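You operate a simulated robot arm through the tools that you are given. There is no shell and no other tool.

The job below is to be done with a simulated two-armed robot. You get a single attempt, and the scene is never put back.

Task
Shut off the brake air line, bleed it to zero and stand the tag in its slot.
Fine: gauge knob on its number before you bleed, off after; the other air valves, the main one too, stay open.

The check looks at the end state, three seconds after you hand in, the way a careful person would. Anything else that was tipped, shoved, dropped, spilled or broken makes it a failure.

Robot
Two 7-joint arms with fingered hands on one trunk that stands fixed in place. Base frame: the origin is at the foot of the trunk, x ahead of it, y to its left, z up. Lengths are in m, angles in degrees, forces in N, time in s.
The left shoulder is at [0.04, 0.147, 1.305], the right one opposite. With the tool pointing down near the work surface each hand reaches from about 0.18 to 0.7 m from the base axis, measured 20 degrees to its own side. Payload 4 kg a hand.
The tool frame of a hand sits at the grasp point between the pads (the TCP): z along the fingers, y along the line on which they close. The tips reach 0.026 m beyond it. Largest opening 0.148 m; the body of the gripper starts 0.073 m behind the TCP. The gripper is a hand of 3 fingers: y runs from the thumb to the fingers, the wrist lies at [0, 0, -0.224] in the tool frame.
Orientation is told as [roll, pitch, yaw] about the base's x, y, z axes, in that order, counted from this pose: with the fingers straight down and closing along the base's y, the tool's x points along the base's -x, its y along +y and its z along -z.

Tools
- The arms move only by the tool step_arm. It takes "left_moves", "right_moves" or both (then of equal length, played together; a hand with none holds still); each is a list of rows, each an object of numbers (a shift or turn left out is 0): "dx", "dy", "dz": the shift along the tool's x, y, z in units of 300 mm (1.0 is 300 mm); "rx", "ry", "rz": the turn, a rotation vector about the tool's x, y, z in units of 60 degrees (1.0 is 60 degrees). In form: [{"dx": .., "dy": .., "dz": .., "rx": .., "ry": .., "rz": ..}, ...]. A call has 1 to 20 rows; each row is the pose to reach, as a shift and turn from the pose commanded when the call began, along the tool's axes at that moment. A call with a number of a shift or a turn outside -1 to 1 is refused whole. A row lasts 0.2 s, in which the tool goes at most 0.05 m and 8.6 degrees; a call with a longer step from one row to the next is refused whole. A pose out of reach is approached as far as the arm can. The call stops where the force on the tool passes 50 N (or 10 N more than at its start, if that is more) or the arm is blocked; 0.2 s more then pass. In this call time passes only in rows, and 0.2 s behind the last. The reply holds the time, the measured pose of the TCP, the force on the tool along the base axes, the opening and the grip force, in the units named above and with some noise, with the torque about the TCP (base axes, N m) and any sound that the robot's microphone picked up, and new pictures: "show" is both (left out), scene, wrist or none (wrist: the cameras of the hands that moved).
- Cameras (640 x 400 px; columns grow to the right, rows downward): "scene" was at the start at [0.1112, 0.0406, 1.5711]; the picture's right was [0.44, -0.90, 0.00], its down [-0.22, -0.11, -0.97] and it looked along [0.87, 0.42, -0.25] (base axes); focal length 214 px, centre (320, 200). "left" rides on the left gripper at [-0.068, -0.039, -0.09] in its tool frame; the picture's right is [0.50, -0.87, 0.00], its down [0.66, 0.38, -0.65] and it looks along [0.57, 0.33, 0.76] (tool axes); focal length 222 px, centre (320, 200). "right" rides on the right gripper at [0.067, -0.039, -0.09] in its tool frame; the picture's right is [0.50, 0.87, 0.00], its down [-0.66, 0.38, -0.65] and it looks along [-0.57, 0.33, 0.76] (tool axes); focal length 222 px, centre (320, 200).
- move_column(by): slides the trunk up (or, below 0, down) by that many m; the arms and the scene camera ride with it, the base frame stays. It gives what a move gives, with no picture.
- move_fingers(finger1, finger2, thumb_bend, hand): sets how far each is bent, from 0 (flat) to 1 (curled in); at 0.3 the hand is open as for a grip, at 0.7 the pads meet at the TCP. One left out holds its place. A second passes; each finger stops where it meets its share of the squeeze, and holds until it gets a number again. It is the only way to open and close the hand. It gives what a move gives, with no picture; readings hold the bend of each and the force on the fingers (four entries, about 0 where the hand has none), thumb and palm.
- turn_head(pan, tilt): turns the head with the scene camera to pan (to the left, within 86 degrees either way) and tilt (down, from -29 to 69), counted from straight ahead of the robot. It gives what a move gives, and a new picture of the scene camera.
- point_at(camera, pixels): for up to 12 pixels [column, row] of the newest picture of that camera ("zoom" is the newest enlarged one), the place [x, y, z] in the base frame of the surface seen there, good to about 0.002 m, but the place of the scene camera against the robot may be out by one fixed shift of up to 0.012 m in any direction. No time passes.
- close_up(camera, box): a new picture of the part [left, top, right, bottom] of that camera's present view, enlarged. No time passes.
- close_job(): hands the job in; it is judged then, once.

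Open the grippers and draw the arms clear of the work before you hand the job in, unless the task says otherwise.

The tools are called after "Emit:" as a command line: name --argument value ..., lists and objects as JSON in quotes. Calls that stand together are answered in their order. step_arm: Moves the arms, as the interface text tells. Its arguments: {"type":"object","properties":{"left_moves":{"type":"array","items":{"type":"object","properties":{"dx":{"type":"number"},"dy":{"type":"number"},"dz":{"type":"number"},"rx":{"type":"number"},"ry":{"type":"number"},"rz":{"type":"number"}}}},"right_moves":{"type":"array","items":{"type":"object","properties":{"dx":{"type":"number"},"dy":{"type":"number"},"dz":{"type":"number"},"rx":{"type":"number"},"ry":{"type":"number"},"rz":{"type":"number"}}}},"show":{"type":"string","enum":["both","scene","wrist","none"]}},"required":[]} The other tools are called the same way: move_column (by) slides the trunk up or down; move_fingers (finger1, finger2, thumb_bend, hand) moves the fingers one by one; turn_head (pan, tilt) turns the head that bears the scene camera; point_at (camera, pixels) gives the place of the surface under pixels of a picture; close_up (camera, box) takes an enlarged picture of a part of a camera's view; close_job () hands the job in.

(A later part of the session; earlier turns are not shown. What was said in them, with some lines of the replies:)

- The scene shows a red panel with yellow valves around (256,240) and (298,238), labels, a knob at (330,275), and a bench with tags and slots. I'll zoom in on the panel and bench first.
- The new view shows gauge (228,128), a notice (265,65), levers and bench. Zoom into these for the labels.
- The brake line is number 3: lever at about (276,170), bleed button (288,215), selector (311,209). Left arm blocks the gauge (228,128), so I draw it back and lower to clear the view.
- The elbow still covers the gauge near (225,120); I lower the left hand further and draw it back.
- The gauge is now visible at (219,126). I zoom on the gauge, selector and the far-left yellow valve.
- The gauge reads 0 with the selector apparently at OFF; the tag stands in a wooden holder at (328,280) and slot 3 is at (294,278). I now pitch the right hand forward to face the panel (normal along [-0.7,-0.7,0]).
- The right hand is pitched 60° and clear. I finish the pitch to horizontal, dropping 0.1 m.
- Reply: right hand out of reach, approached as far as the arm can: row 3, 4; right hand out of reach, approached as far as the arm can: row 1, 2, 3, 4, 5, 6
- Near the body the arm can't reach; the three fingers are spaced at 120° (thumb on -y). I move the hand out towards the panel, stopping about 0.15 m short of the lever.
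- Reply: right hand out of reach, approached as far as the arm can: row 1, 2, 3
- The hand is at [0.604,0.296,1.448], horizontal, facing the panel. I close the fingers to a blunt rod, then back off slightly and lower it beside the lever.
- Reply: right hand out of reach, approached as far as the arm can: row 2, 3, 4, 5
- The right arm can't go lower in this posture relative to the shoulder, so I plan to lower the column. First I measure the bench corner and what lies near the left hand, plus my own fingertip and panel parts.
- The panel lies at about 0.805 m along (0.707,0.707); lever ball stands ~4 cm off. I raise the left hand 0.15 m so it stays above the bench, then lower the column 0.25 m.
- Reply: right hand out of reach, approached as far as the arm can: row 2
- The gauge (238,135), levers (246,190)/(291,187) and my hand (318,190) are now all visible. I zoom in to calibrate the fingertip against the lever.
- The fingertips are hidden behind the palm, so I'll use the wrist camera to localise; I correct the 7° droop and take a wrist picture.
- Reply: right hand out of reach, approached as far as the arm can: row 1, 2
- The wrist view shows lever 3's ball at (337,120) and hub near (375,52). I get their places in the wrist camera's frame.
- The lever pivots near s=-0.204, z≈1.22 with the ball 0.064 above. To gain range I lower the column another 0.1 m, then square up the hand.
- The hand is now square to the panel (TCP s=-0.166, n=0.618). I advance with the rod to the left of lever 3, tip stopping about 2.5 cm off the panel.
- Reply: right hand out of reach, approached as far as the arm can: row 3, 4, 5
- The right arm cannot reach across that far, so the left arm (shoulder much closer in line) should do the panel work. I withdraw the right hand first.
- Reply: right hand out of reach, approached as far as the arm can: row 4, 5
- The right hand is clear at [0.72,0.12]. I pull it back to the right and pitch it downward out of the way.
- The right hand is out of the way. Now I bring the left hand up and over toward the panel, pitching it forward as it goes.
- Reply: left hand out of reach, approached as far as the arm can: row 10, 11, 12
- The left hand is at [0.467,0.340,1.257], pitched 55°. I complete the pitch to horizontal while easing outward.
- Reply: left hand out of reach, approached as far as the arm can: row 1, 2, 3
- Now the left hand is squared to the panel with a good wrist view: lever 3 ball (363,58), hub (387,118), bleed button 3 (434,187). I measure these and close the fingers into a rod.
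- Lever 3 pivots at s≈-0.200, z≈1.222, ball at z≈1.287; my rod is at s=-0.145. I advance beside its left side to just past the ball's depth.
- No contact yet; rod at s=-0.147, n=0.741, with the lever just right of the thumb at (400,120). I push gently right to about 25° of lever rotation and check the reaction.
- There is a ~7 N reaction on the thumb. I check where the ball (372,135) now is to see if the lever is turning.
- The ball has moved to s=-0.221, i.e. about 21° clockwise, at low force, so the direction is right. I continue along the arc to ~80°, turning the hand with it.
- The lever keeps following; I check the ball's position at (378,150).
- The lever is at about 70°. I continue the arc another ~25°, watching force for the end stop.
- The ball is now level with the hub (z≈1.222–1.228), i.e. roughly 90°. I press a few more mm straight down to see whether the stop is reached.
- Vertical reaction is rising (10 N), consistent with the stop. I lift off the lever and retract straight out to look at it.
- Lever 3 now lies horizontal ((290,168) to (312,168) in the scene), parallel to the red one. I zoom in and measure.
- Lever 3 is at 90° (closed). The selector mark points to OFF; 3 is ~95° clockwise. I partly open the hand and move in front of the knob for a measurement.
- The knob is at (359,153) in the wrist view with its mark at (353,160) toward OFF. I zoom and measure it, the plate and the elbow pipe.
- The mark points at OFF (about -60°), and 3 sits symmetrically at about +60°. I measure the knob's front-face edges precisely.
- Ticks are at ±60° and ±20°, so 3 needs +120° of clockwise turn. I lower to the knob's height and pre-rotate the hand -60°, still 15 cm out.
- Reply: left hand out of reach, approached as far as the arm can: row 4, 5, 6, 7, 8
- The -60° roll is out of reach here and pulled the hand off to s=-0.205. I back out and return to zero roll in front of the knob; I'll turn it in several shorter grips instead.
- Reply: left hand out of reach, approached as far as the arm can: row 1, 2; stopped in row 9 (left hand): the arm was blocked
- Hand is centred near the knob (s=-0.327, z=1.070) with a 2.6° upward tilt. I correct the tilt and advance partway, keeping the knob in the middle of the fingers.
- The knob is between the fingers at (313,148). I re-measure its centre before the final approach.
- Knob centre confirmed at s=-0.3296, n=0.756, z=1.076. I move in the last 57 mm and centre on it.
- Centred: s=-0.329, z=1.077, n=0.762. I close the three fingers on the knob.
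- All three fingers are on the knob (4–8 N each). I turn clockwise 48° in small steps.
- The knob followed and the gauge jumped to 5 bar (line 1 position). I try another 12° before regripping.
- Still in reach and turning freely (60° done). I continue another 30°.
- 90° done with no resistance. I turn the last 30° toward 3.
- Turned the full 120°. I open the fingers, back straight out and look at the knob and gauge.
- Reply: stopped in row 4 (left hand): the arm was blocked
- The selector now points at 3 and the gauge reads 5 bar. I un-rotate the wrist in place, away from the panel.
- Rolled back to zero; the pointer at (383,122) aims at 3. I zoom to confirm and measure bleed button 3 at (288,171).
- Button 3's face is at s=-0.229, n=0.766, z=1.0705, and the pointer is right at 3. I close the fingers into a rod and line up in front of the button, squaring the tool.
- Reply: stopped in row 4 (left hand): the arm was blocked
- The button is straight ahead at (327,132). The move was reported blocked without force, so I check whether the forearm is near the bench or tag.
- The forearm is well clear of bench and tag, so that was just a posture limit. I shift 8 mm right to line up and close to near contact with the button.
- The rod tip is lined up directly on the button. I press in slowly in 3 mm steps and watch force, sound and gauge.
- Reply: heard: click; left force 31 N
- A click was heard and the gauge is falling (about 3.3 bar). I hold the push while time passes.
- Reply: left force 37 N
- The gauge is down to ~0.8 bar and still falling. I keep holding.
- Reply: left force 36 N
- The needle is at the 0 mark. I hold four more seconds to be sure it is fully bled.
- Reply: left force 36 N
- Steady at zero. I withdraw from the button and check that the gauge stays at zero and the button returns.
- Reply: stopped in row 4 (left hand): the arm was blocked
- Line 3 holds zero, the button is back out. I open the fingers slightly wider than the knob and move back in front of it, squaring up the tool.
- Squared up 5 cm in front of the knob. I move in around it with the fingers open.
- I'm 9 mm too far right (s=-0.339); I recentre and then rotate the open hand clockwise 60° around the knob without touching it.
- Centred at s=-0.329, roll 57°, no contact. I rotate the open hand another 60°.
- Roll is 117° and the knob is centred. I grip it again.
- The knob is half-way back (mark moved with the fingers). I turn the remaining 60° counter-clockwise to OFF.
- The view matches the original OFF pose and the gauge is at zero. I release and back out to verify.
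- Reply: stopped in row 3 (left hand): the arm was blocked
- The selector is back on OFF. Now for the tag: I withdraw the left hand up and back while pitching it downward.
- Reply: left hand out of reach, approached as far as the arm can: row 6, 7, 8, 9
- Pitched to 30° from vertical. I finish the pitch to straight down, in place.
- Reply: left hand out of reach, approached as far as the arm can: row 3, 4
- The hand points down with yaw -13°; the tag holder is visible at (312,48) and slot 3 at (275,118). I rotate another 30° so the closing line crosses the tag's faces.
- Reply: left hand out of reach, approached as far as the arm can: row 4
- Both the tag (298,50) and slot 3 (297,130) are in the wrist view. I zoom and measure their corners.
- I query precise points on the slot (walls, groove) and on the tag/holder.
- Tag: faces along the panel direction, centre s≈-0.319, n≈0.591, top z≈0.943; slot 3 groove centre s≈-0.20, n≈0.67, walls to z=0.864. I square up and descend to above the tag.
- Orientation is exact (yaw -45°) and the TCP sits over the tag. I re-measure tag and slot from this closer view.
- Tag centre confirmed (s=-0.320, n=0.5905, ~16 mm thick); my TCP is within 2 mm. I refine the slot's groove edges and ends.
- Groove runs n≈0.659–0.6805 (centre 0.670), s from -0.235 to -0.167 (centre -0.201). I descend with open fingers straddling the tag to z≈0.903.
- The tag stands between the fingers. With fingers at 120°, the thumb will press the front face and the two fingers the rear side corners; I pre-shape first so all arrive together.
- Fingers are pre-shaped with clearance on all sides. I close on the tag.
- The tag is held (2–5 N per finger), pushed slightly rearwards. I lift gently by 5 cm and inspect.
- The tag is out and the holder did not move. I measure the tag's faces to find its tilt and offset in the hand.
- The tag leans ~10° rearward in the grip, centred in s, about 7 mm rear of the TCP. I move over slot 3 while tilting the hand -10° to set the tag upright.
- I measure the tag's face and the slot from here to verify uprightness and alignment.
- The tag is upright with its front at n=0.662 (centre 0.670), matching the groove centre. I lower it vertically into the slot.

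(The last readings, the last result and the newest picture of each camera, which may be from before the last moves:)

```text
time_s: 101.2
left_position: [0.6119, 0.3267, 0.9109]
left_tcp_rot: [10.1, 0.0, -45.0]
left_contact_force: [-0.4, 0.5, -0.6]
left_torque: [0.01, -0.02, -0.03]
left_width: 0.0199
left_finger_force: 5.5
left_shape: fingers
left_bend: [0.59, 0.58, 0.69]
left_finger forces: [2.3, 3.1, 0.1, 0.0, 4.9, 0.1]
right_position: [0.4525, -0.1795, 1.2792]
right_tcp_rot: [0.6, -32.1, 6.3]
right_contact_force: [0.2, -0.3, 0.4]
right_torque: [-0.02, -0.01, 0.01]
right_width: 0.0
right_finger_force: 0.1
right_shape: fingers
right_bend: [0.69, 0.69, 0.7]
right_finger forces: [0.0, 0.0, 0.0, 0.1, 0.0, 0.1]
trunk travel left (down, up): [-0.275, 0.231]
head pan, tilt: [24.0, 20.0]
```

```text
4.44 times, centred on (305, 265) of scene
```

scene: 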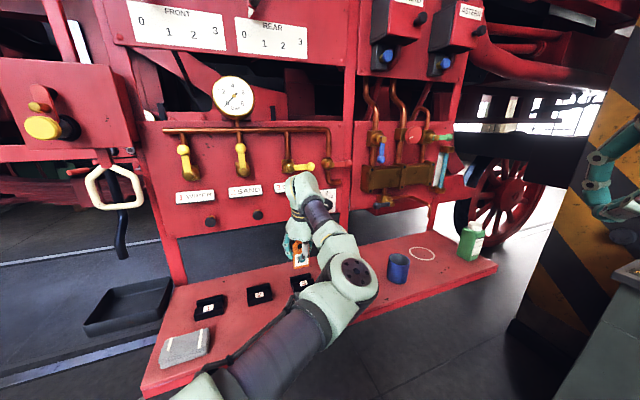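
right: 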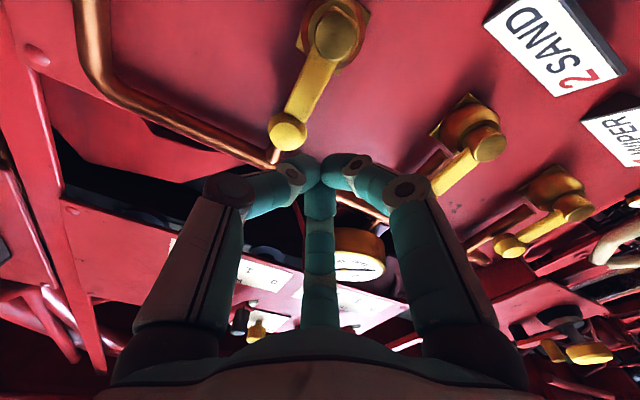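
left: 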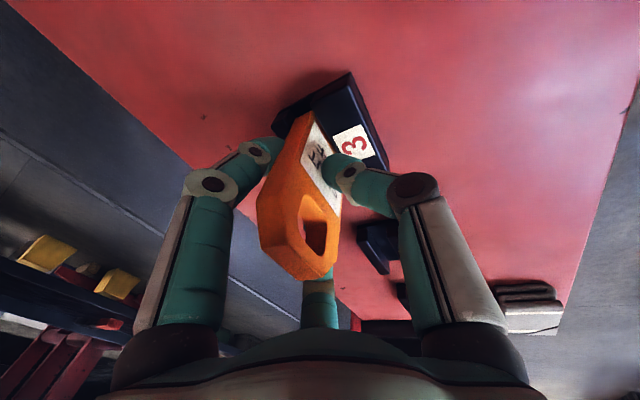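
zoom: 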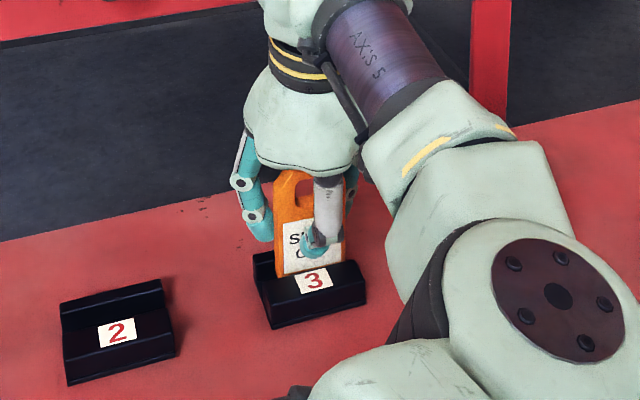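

The tag's foot is inside the groove with no contact. I lower the last ~8 mm slowly until it touches down.

Emit:
step_arm --left_moves '[{"dy": -0.0017, "dz": 0.0098}, {"dy": -0.003, "dz": 0.017}, {"dy": -0.004, "dz": 0.023}, {"dy": -0.0047, "dz": 0.0266}]' --show "wrist"

```text
time_s: 102.2
left_position: [0.6124, 0.3266, 0.9023]
left_tcp_rot: [10.2, -0.1, -44.9]
left_contact_force: [1.1, 0.2, 2.4]
left_torque: [0.02, -0.03, 0.02]
left_width: 0.0194
left_finger_force: 5.3
left_shape: fingers
left_bend: [0.59, 0.58, 0.69]
left_finger forces: [2.8, 3.5, 0.0, 0.0, 4.9, 0.0]
right_position: [0.4516, -0.1801, 1.2789]
right_tcp_rot: [0.5, -32.3, 6.2]
right_contact_force: [0.7, -0.7, 0.5]
right_torque: [0.01, 0.04, 0.03]
right_width: 0.0
right_finger_force: 0.0
right_shape: fingers
right_bend: [0.69, 0.69, 0.7]
right_finger forces: [0.0, 0.0, 0.1, 0.0, 0.0, 0.1]
trunk travel left (down, up): [-0.275, 0.231]
head pan, tilt: [24.0, 20.0]
```

left: 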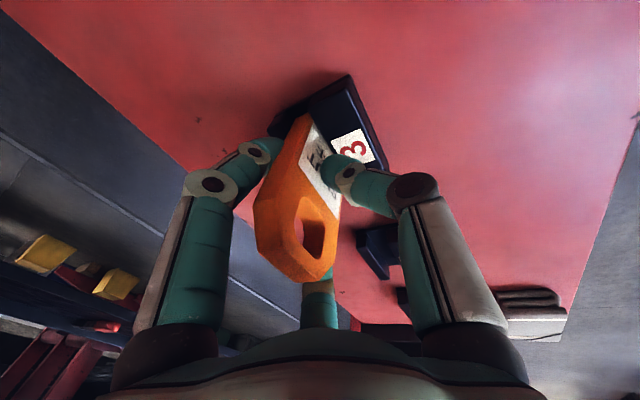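

Touchdown (2.4 N upward) right at the predicted height. I release gently in two stages.

Emit:
move_fingers --hand "left" --finger1 0.53 --finger2 0.53 --thumb_bend 0.62

Emit:
move_fingers --hand "left" --finger1 0.44 --finger2 0.44 --thumb_bend 0.46

Emit:
close_up --camera "left" --box '[180, 50, 480, 300]'

Emit:
close_up --camera "scene" --box '[260, 220, 350, 310]'

```text
time_s: 103.2
left_position: [0.6121, 0.3254, 0.9023]
left_tcp_rot: [10.2, 0.0, -44.9]
left_contact_force: [-0.1, 0.6, 0.3]
left_torque: [0.0, 0.0, -0.01]
left_width: 0.0381
left_finger_force: 0.1
left_shape: fingers
left_bend: [0.53, 0.53, 0.62]
left_finger forces: [0.1, 0.0, 0.0, 0.0, 0.0, 0.0]
right_position: [0.4527, -0.1811, 1.2789]
right_tcp_rot: [0.4, -32.1, 6.1]
right_contact_force: [0.8, 0.1, -0.6]
right_torque: [0.0, -0.03, 0.0]
right_width: 0.0001
right_finger_force: 0.1
right_shape: fingers
right_bend: [0.69, 0.69, 0.7]
right_finger forces: [0.0, 0.1, 0.0, 0.1, 0.0, 0.0]
trunk travel left (down, up): [-0.275, 0.231]
head pan, tilt: [24.0, 20.0]
```

```text
time_s: 104.2
left_position: [0.612, 0.3255, 0.9027]
left_tcp_rot: [10.1, 0.0, -44.9]
left_contact_force: [0.1, 0.2, -0.5]
left_torque: [-0.05, -0.03, 0.01]
left_width: 0.0783
left_finger_force: 0.0
left_shape: fingers
left_bend: [0.44, 0.44, 0.46]
left_finger forces: [0.0, 0.0, 0.1, 0.0, 0.1, 0.0]
right_position: [0.453, -0.1799, 1.2791]
right_tcp_rot: [0.5, -32.1, 6.1]
right_contact_force: [-0.1, 0.2, 1.1]
right_torque: [-0.04, 0.0, 0.0]
right_width: 0.0
right_finger_force: 0.0
right_shape: fingers
right_bend: [0.69, 0.69, 0.7]
right_finger forces: [0.1, 0.0, 0.1, 0.0, 0.1, 0.0]
trunk travel left (down, up): [-0.275, 0.231]
head pan, tilt: [24.0, 20.0]
```

```text
1.60 times, centred on (330, 175) of left
```

zoom: 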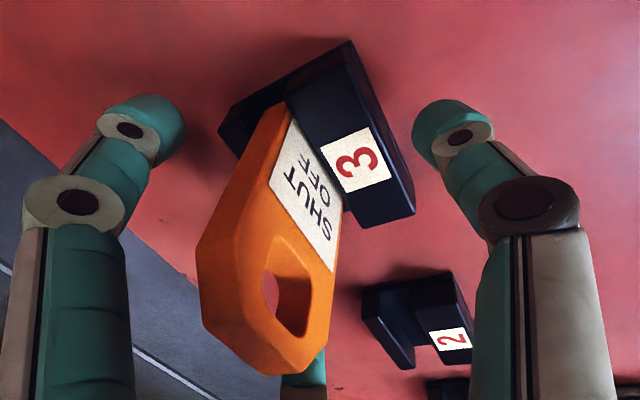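

```text
4.44 times, centred on (305, 265) of scene
```

zoom: 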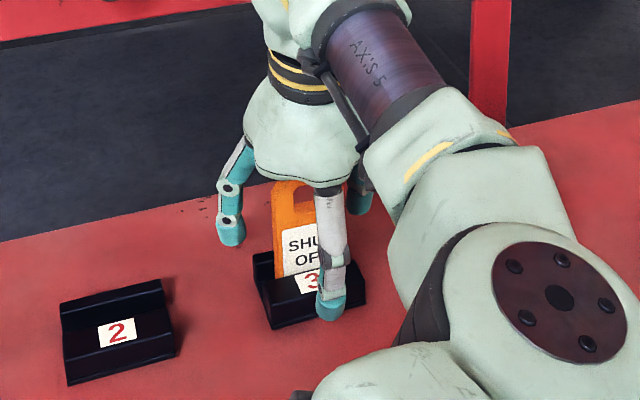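

The tag stands freely in slot 3 and all fingers are clear. I lift the hand straight up.

Emit:
step_arm --left_moves '[{"dy": 0.0145, "dz": -0.082}, {"dy": 0.029, "dz": -0.164}, {"dy": 0.0434, "dz": -0.246}, {"dy": 0.058, "dz": -0.328}, {"dy": 0.0723, "dz": -0.41}, {"dy": 0.0868, "dz": -0.4925}]' --show "both"

```text
time_s: 105.6
left_position: [0.6107, 0.3252, 1.0531]
left_tcp_rot: [10.1, 0.0, -44.9]
left_contact_force: [-0.2, 0.3, -0.9]
left_torque: [0.0, -0.01, 0.0]
left_width: 0.0781
left_finger_force: 0.0
left_shape: fingers
left_bend: [0.44, 0.44, 0.46]
left_finger forces: [0.0, 0.0, 0.1, 0.0, 0.0, 0.1]
right_position: [0.4516, -0.1807, 1.2788]
right_tcp_rot: [0.5, -32.2, 6.3]
right_contact_force: [0.1, 0.1, -0.5]
right_torque: [0.0, 0.01, 0.03]
right_width: 0.0003
right_finger_force: 0.0
right_shape: fingers
right_bend: [0.69, 0.69, 0.7]
right_finger forces: [0.0, 0.0, 0.0, 0.1, 0.1, 0.1]
trunk travel left (down, up): [-0.275, 0.231]
head pan, tilt: [24.0, 20.0]
```

scene: 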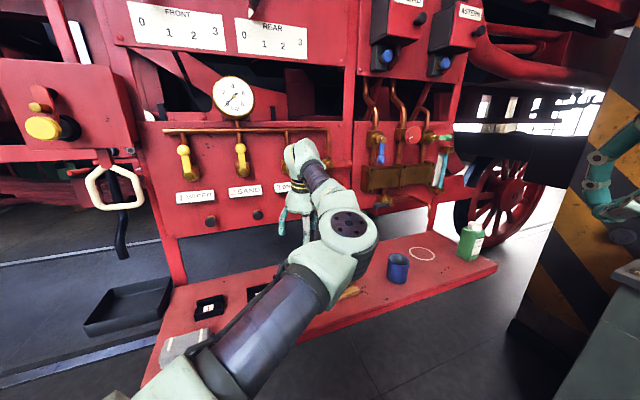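
left: 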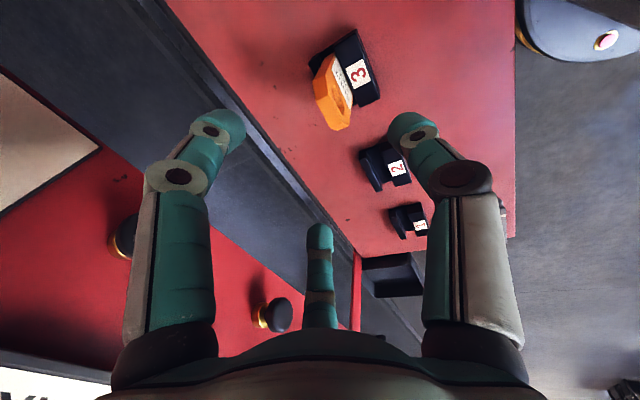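

The tag stands upright in slot 3 (wrist view (335,90)). I retract the left hand away from the panel and up.

Emit:
step_arm --left_moves '[{"dy": -0.1, "dz": -0.05}, {"dy": -0.2, "dz": -0.15}, {"dy": -0.3, "dz": -0.26}, {"dy": -0.4, "dz": -0.38}, {"dy": -0.5, "dz": -0.5}, {"dy": -0.6, "dz": -0.61}]' --show "both"

```text
time_s: 107.0
left_position: [0.5479, 0.2509, 1.2275]
left_tcp_rot: [10.1, 0.0, -44.9]
left_contact_force: [-0.2, 0.0, -0.8]
left_torque: [-0.01, -0.05, 0.0]
left_width: 0.0785
left_finger_force: 0.1
left_shape: fingers
left_bend: [0.44, 0.44, 0.46]
left_finger forces: [0.0, 0.1, 0.1, 0.1, 0.0, 0.0]
left hand out of reach, approached as far as the arm can: row 3, 4, 5, 6
right_position: [0.4515, -0.181, 1.2799]
right_tcp_rot: [0.5, -32.2, 6.2]
right_contact_force: [-0.8, -0.3, -0.6]
right_torque: [-0.02, -0.03, 0.0]
right_width: 0.0
right_finger_force: 0.0
right_shape: fingers
right_bend: [0.69, 0.69, 0.7]
right_finger forces: [0.0, 0.0, 0.0, 0.0, 0.0, 0.0]
trunk travel left (down, up): [-0.275, 0.231]
head pan, tilt: [24.0, 20.0]
```

scene: 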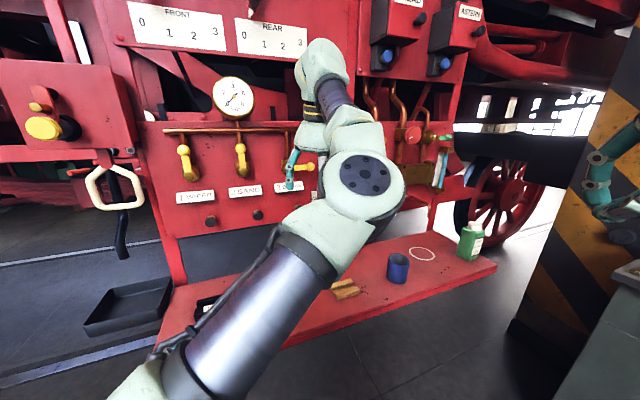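
left: 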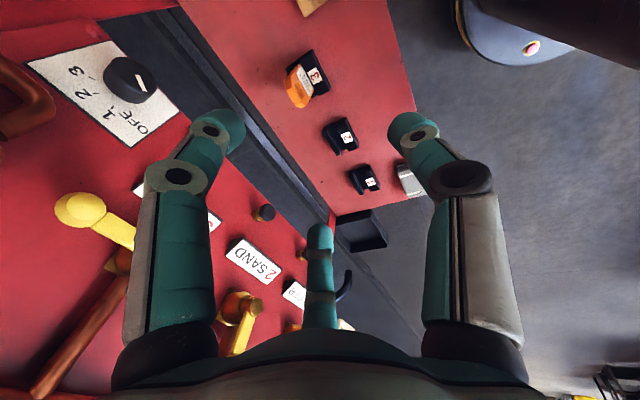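

Everything looks in place; I unwind the wrist and continue drawing the left arm away to the left and back.

Emit:
step_arm --left_moves '[{"rx": 0.06, "dz": -0.05}, {"rx": 0.12, "dz": -0.1}, {"rx": 0.167, "dz": -0.15}]' --show "none"

Emit:
step_arm --left_moves '[{"rz": -0.12}, {"rz": -0.24}, {"rz": -0.36}, {"rz": -0.48}, {"rz": -0.6}, {"rz": -0.75}]' --show "both"

```text
time_s: 107.8
left_position: [0.5415, 0.2418, 1.2696]
left_tcp_rot: [0.2, -0.1, -44.8]
left_contact_force: [-0.3, -0.3, 0.2]
left_torque: [0.02, 0.03, -0.02]
left_width: 0.0782
left_finger_force: 0.2
left_shape: fingers
left_bend: [0.44, 0.44, 0.46]
left_finger forces: [0.1, 0.1, 0.0, 0.0, 0.0, 0.1]
right_position: [0.4522, -0.1797, 1.2796]
right_tcp_rot: [0.5, -32.1, 6.2]
right_contact_force: [-0.2, 0.6, 0.2]
right_torque: [-0.02, -0.01, -0.03]
right_width: 0.0001
right_finger_force: 0.0
right_shape: fingers
right_bend: [0.69, 0.69, 0.7]
right_finger forces: [0.0, 0.0, 0.0, 0.1, 0.0, 0.0]
trunk travel left (down, up): [-0.275, 0.231]
head pan, tilt: [24.0, 20.0]
```

```text
refused: row 6 steps farther than a row can; nothing moved
```

The last row stepped too far; I repeat with smaller turns.

Emit:
step_arm --left_moves '[{"rz": -0.12}, {"rz": -0.24}, {"rz": -0.36}, {"rz": -0.48}, {"rz": -0.6}, {"rz": -0.7}, {"rz": -0.75}]' --show "none"

Emit:
step_arm --left_moves '[{"dx": 0.1, "dy": 0.0, "dz": -0.05}, {"dx": 0.2, "dy": 0.05, "dz": -0.1}, {"dx": 0.3, "dy": 0.12, "dz": -0.14}, {"dx": 0.4, "dy": 0.2, "dz": -0.17}, {"dx": 0.5, "dy": 0.3, "dz": -0.2}, {"dx": 0.6, "dy": 0.4, "dz": -0.2}, {"dx": 0.7, "dy": 0.5, "dz": -0.2}, {"dx": 0.8, "dy": 0.6, "dz": -0.2}]' --show "both"

```text
time_s: 109.4
left_position: [0.5442, 0.2376, 1.2677]
left_tcp_rot: [0.0, -0.1, 0.2]
left_contact_force: [-0.2, 0.2, 0.3]
left_torque: [-0.01, -0.01, 0.01]
left_width: 0.0783
left_finger_force: 0.1
left_shape: fingers
left_bend: [0.44, 0.44, 0.46]
left_finger forces: [0.0, 0.0, 0.0, 0.0, 0.1, 0.0]
right_position: [0.453, -0.1804, 1.278]
right_tcp_rot: [0.6, -32.1, 6.2]
right_contact_force: [1.0, -0.4, 0.4]
right_torque: [0.01, 0.02, -0.01]
right_width: 0.0
right_finger_force: 0.0
right_shape: fingers
right_bend: [0.69, 0.69, 0.7]
right_finger forces: [0.0, 0.0, 0.1, 0.0, 0.1, 0.1]
trunk travel left (down, up): [-0.275, 0.231]
head pan, tilt: [24.0, 20.0]
```

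```text
time_s: 111.2
left_position: [0.3029, 0.4168, 1.3279]
left_tcp_rot: [0.0, -0.1, 0.0]
left_contact_force: [0.2, 0.0, 0.4]
left_torque: [-0.01, -0.01, -0.01]
left_width: 0.0782
left_finger_force: 0.0
left_shape: fingers
left_bend: [0.44, 0.44, 0.46]
left_finger forces: [0.0, 0.0, 0.1, 0.0, 0.0, 0.0]
right_position: [0.4514, -0.1786, 1.2787]
right_tcp_rot: [0.5, -32.2, 6.2]
right_contact_force: [0.5, 0.8, 0.1]
right_torque: [-0.02, 0.03, -0.04]
right_width: 0.0001
right_finger_force: 0.0
right_shape: fingers
right_bend: [0.69, 0.69, 0.7]
right_finger forces: [0.1, 0.1, 0.1, 0.0, 0.0, 0.1]
trunk travel left (down, up): [-0.275, 0.231]
head pan, tilt: [24.0, 20.0]
```

scene: 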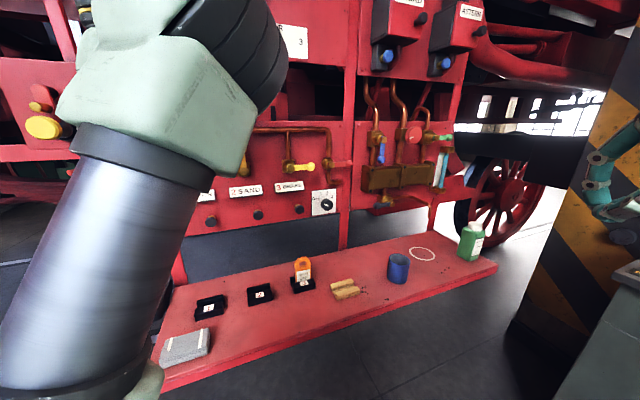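
left: 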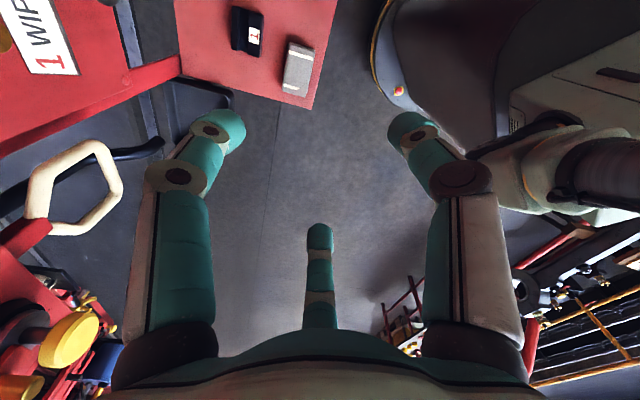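

Left arm is clear of the work. I check the end state with zooms: selector, lever 3, bleed, tag and bench items.

Emit:
close_up --camera "scene" --box '[235, 120, 355, 230]'

Emit:
close_up --camera "scene" --box '[240, 240, 370, 310]'

Emit:
move_fingers --hand "right" --finger1 0.3 --finger2 0.3 --thumb_bend 0.3

Emit:
move_fingers --hand "left" --finger1 0.3 --finger2 0.3 --thumb_bend 0.3

```text
3.64 times, centred on (295, 175) of scene
```

zoom: 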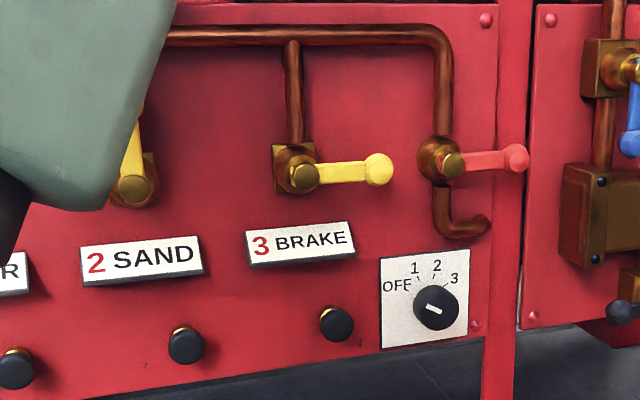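

```text
4.92 times, centred on (305, 275) of scene
```

zoom: 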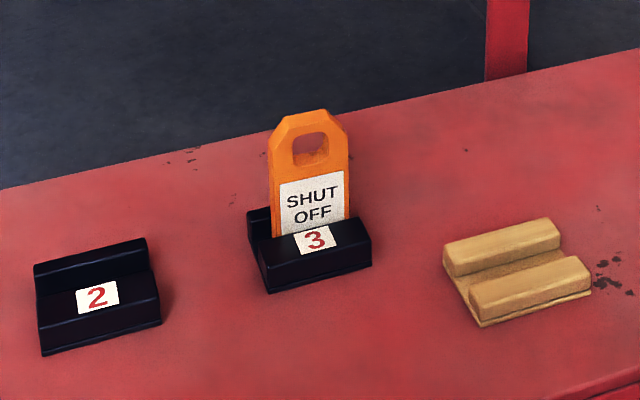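

```text
time_s: 112.2
left_position: [0.3042, 0.4156, 1.3272]
left_tcp_rot: [0.0, 0.0, 0.1]
left_contact_force: [-1.4, -0.4, -0.2]
left_torque: [0.02, -0.05, 0.0]
left_width: 0.0784
left_finger_force: 0.1
left_shape: fingers
left_bend: [0.44, 0.44, 0.46]
left_finger forces: [0.0, 0.0, 0.1, 0.1, 0.0, 0.0]
right_position: [0.4516, -0.181, 1.2783]
right_tcp_rot: [0.5, -32.2, 6.2]
right_contact_force: [0.0, 0.9, -0.2]
right_torque: [0.0, -0.01, 0.02]
right_width: 0.1265
right_finger_force: 0.1
right_shape: fingers
right_bend: [0.3, 0.3, 0.3]
right_finger forces: [0.0, 0.0, 0.0, 0.1, 0.0, 0.0]
trunk travel left (down, up): [-0.275, 0.231]
head pan, tilt: [24.0, 20.0]
```

```text
time_s: 113.2
left_position: [0.3042, 0.4164, 1.3284]
left_tcp_rot: [-0.1, -0.1, 0.0]
left_contact_force: [-0.2, -0.9, 0.1]
left_torque: [0.01, -0.03, -0.02]
left_width: 0.1265
left_finger_force: 0.1
left_shape: fingers
left_bend: [0.3, 0.3, 0.3]
left_finger forces: [0.0, 0.0, 0.0, 0.0, 0.0, 0.1]
right_position: [0.4533, -0.1803, 1.2789]
right_tcp_rot: [0.5, -32.1, 6.3]
right_contact_force: [-0.3, 0.6, -0.3]
right_torque: [-0.03, 0.0, -0.02]
right_width: 0.1266
right_finger_force: 0.0
right_shape: fingers
right_bend: [0.3, 0.3, 0.3]
right_finger forces: [0.0, 0.0, 0.0, 0.0, 0.1, 0.0]
trunk travel left (down, up): [-0.275, 0.231]
head pan, tilt: [24.0, 20.0]
```

Brake lever is crosswise, the others are untouched, selector at OFF, bleed button out, and the tag stands in slot 3. Both hands are open and clear, so I hand in.

Emit:
close_job

```text
The job is handed in.
```

The brake air line is shut off and bled to zero, and the tag is standing in slot 3. I've handed the job in; it hasn't reported a result back.

- **Shut-off:** the brake lever (3) is turned a quarter turn, crosswise to its pipe. I didn't touch the wiper and sand levers, or the red valve on the supply pipe. That red handle was already crosswise to its pipe when I started, and no valve on the panel is labelled as the main.
- **Bleed:** with the gauge knob on 3, the gauge showed 5 bar. I held the bleed button until it read zero, and it stayed at zero after I let go.
- **Gauge knob:** it was on 3 before the bleed and is back on OFF now.
- **Tag:** it stands upright in slot 3, and the empty wooden holder is still where it was.

I saw nothing else on the bench or panel moved or knocked. Both hands are open and clear of the work.
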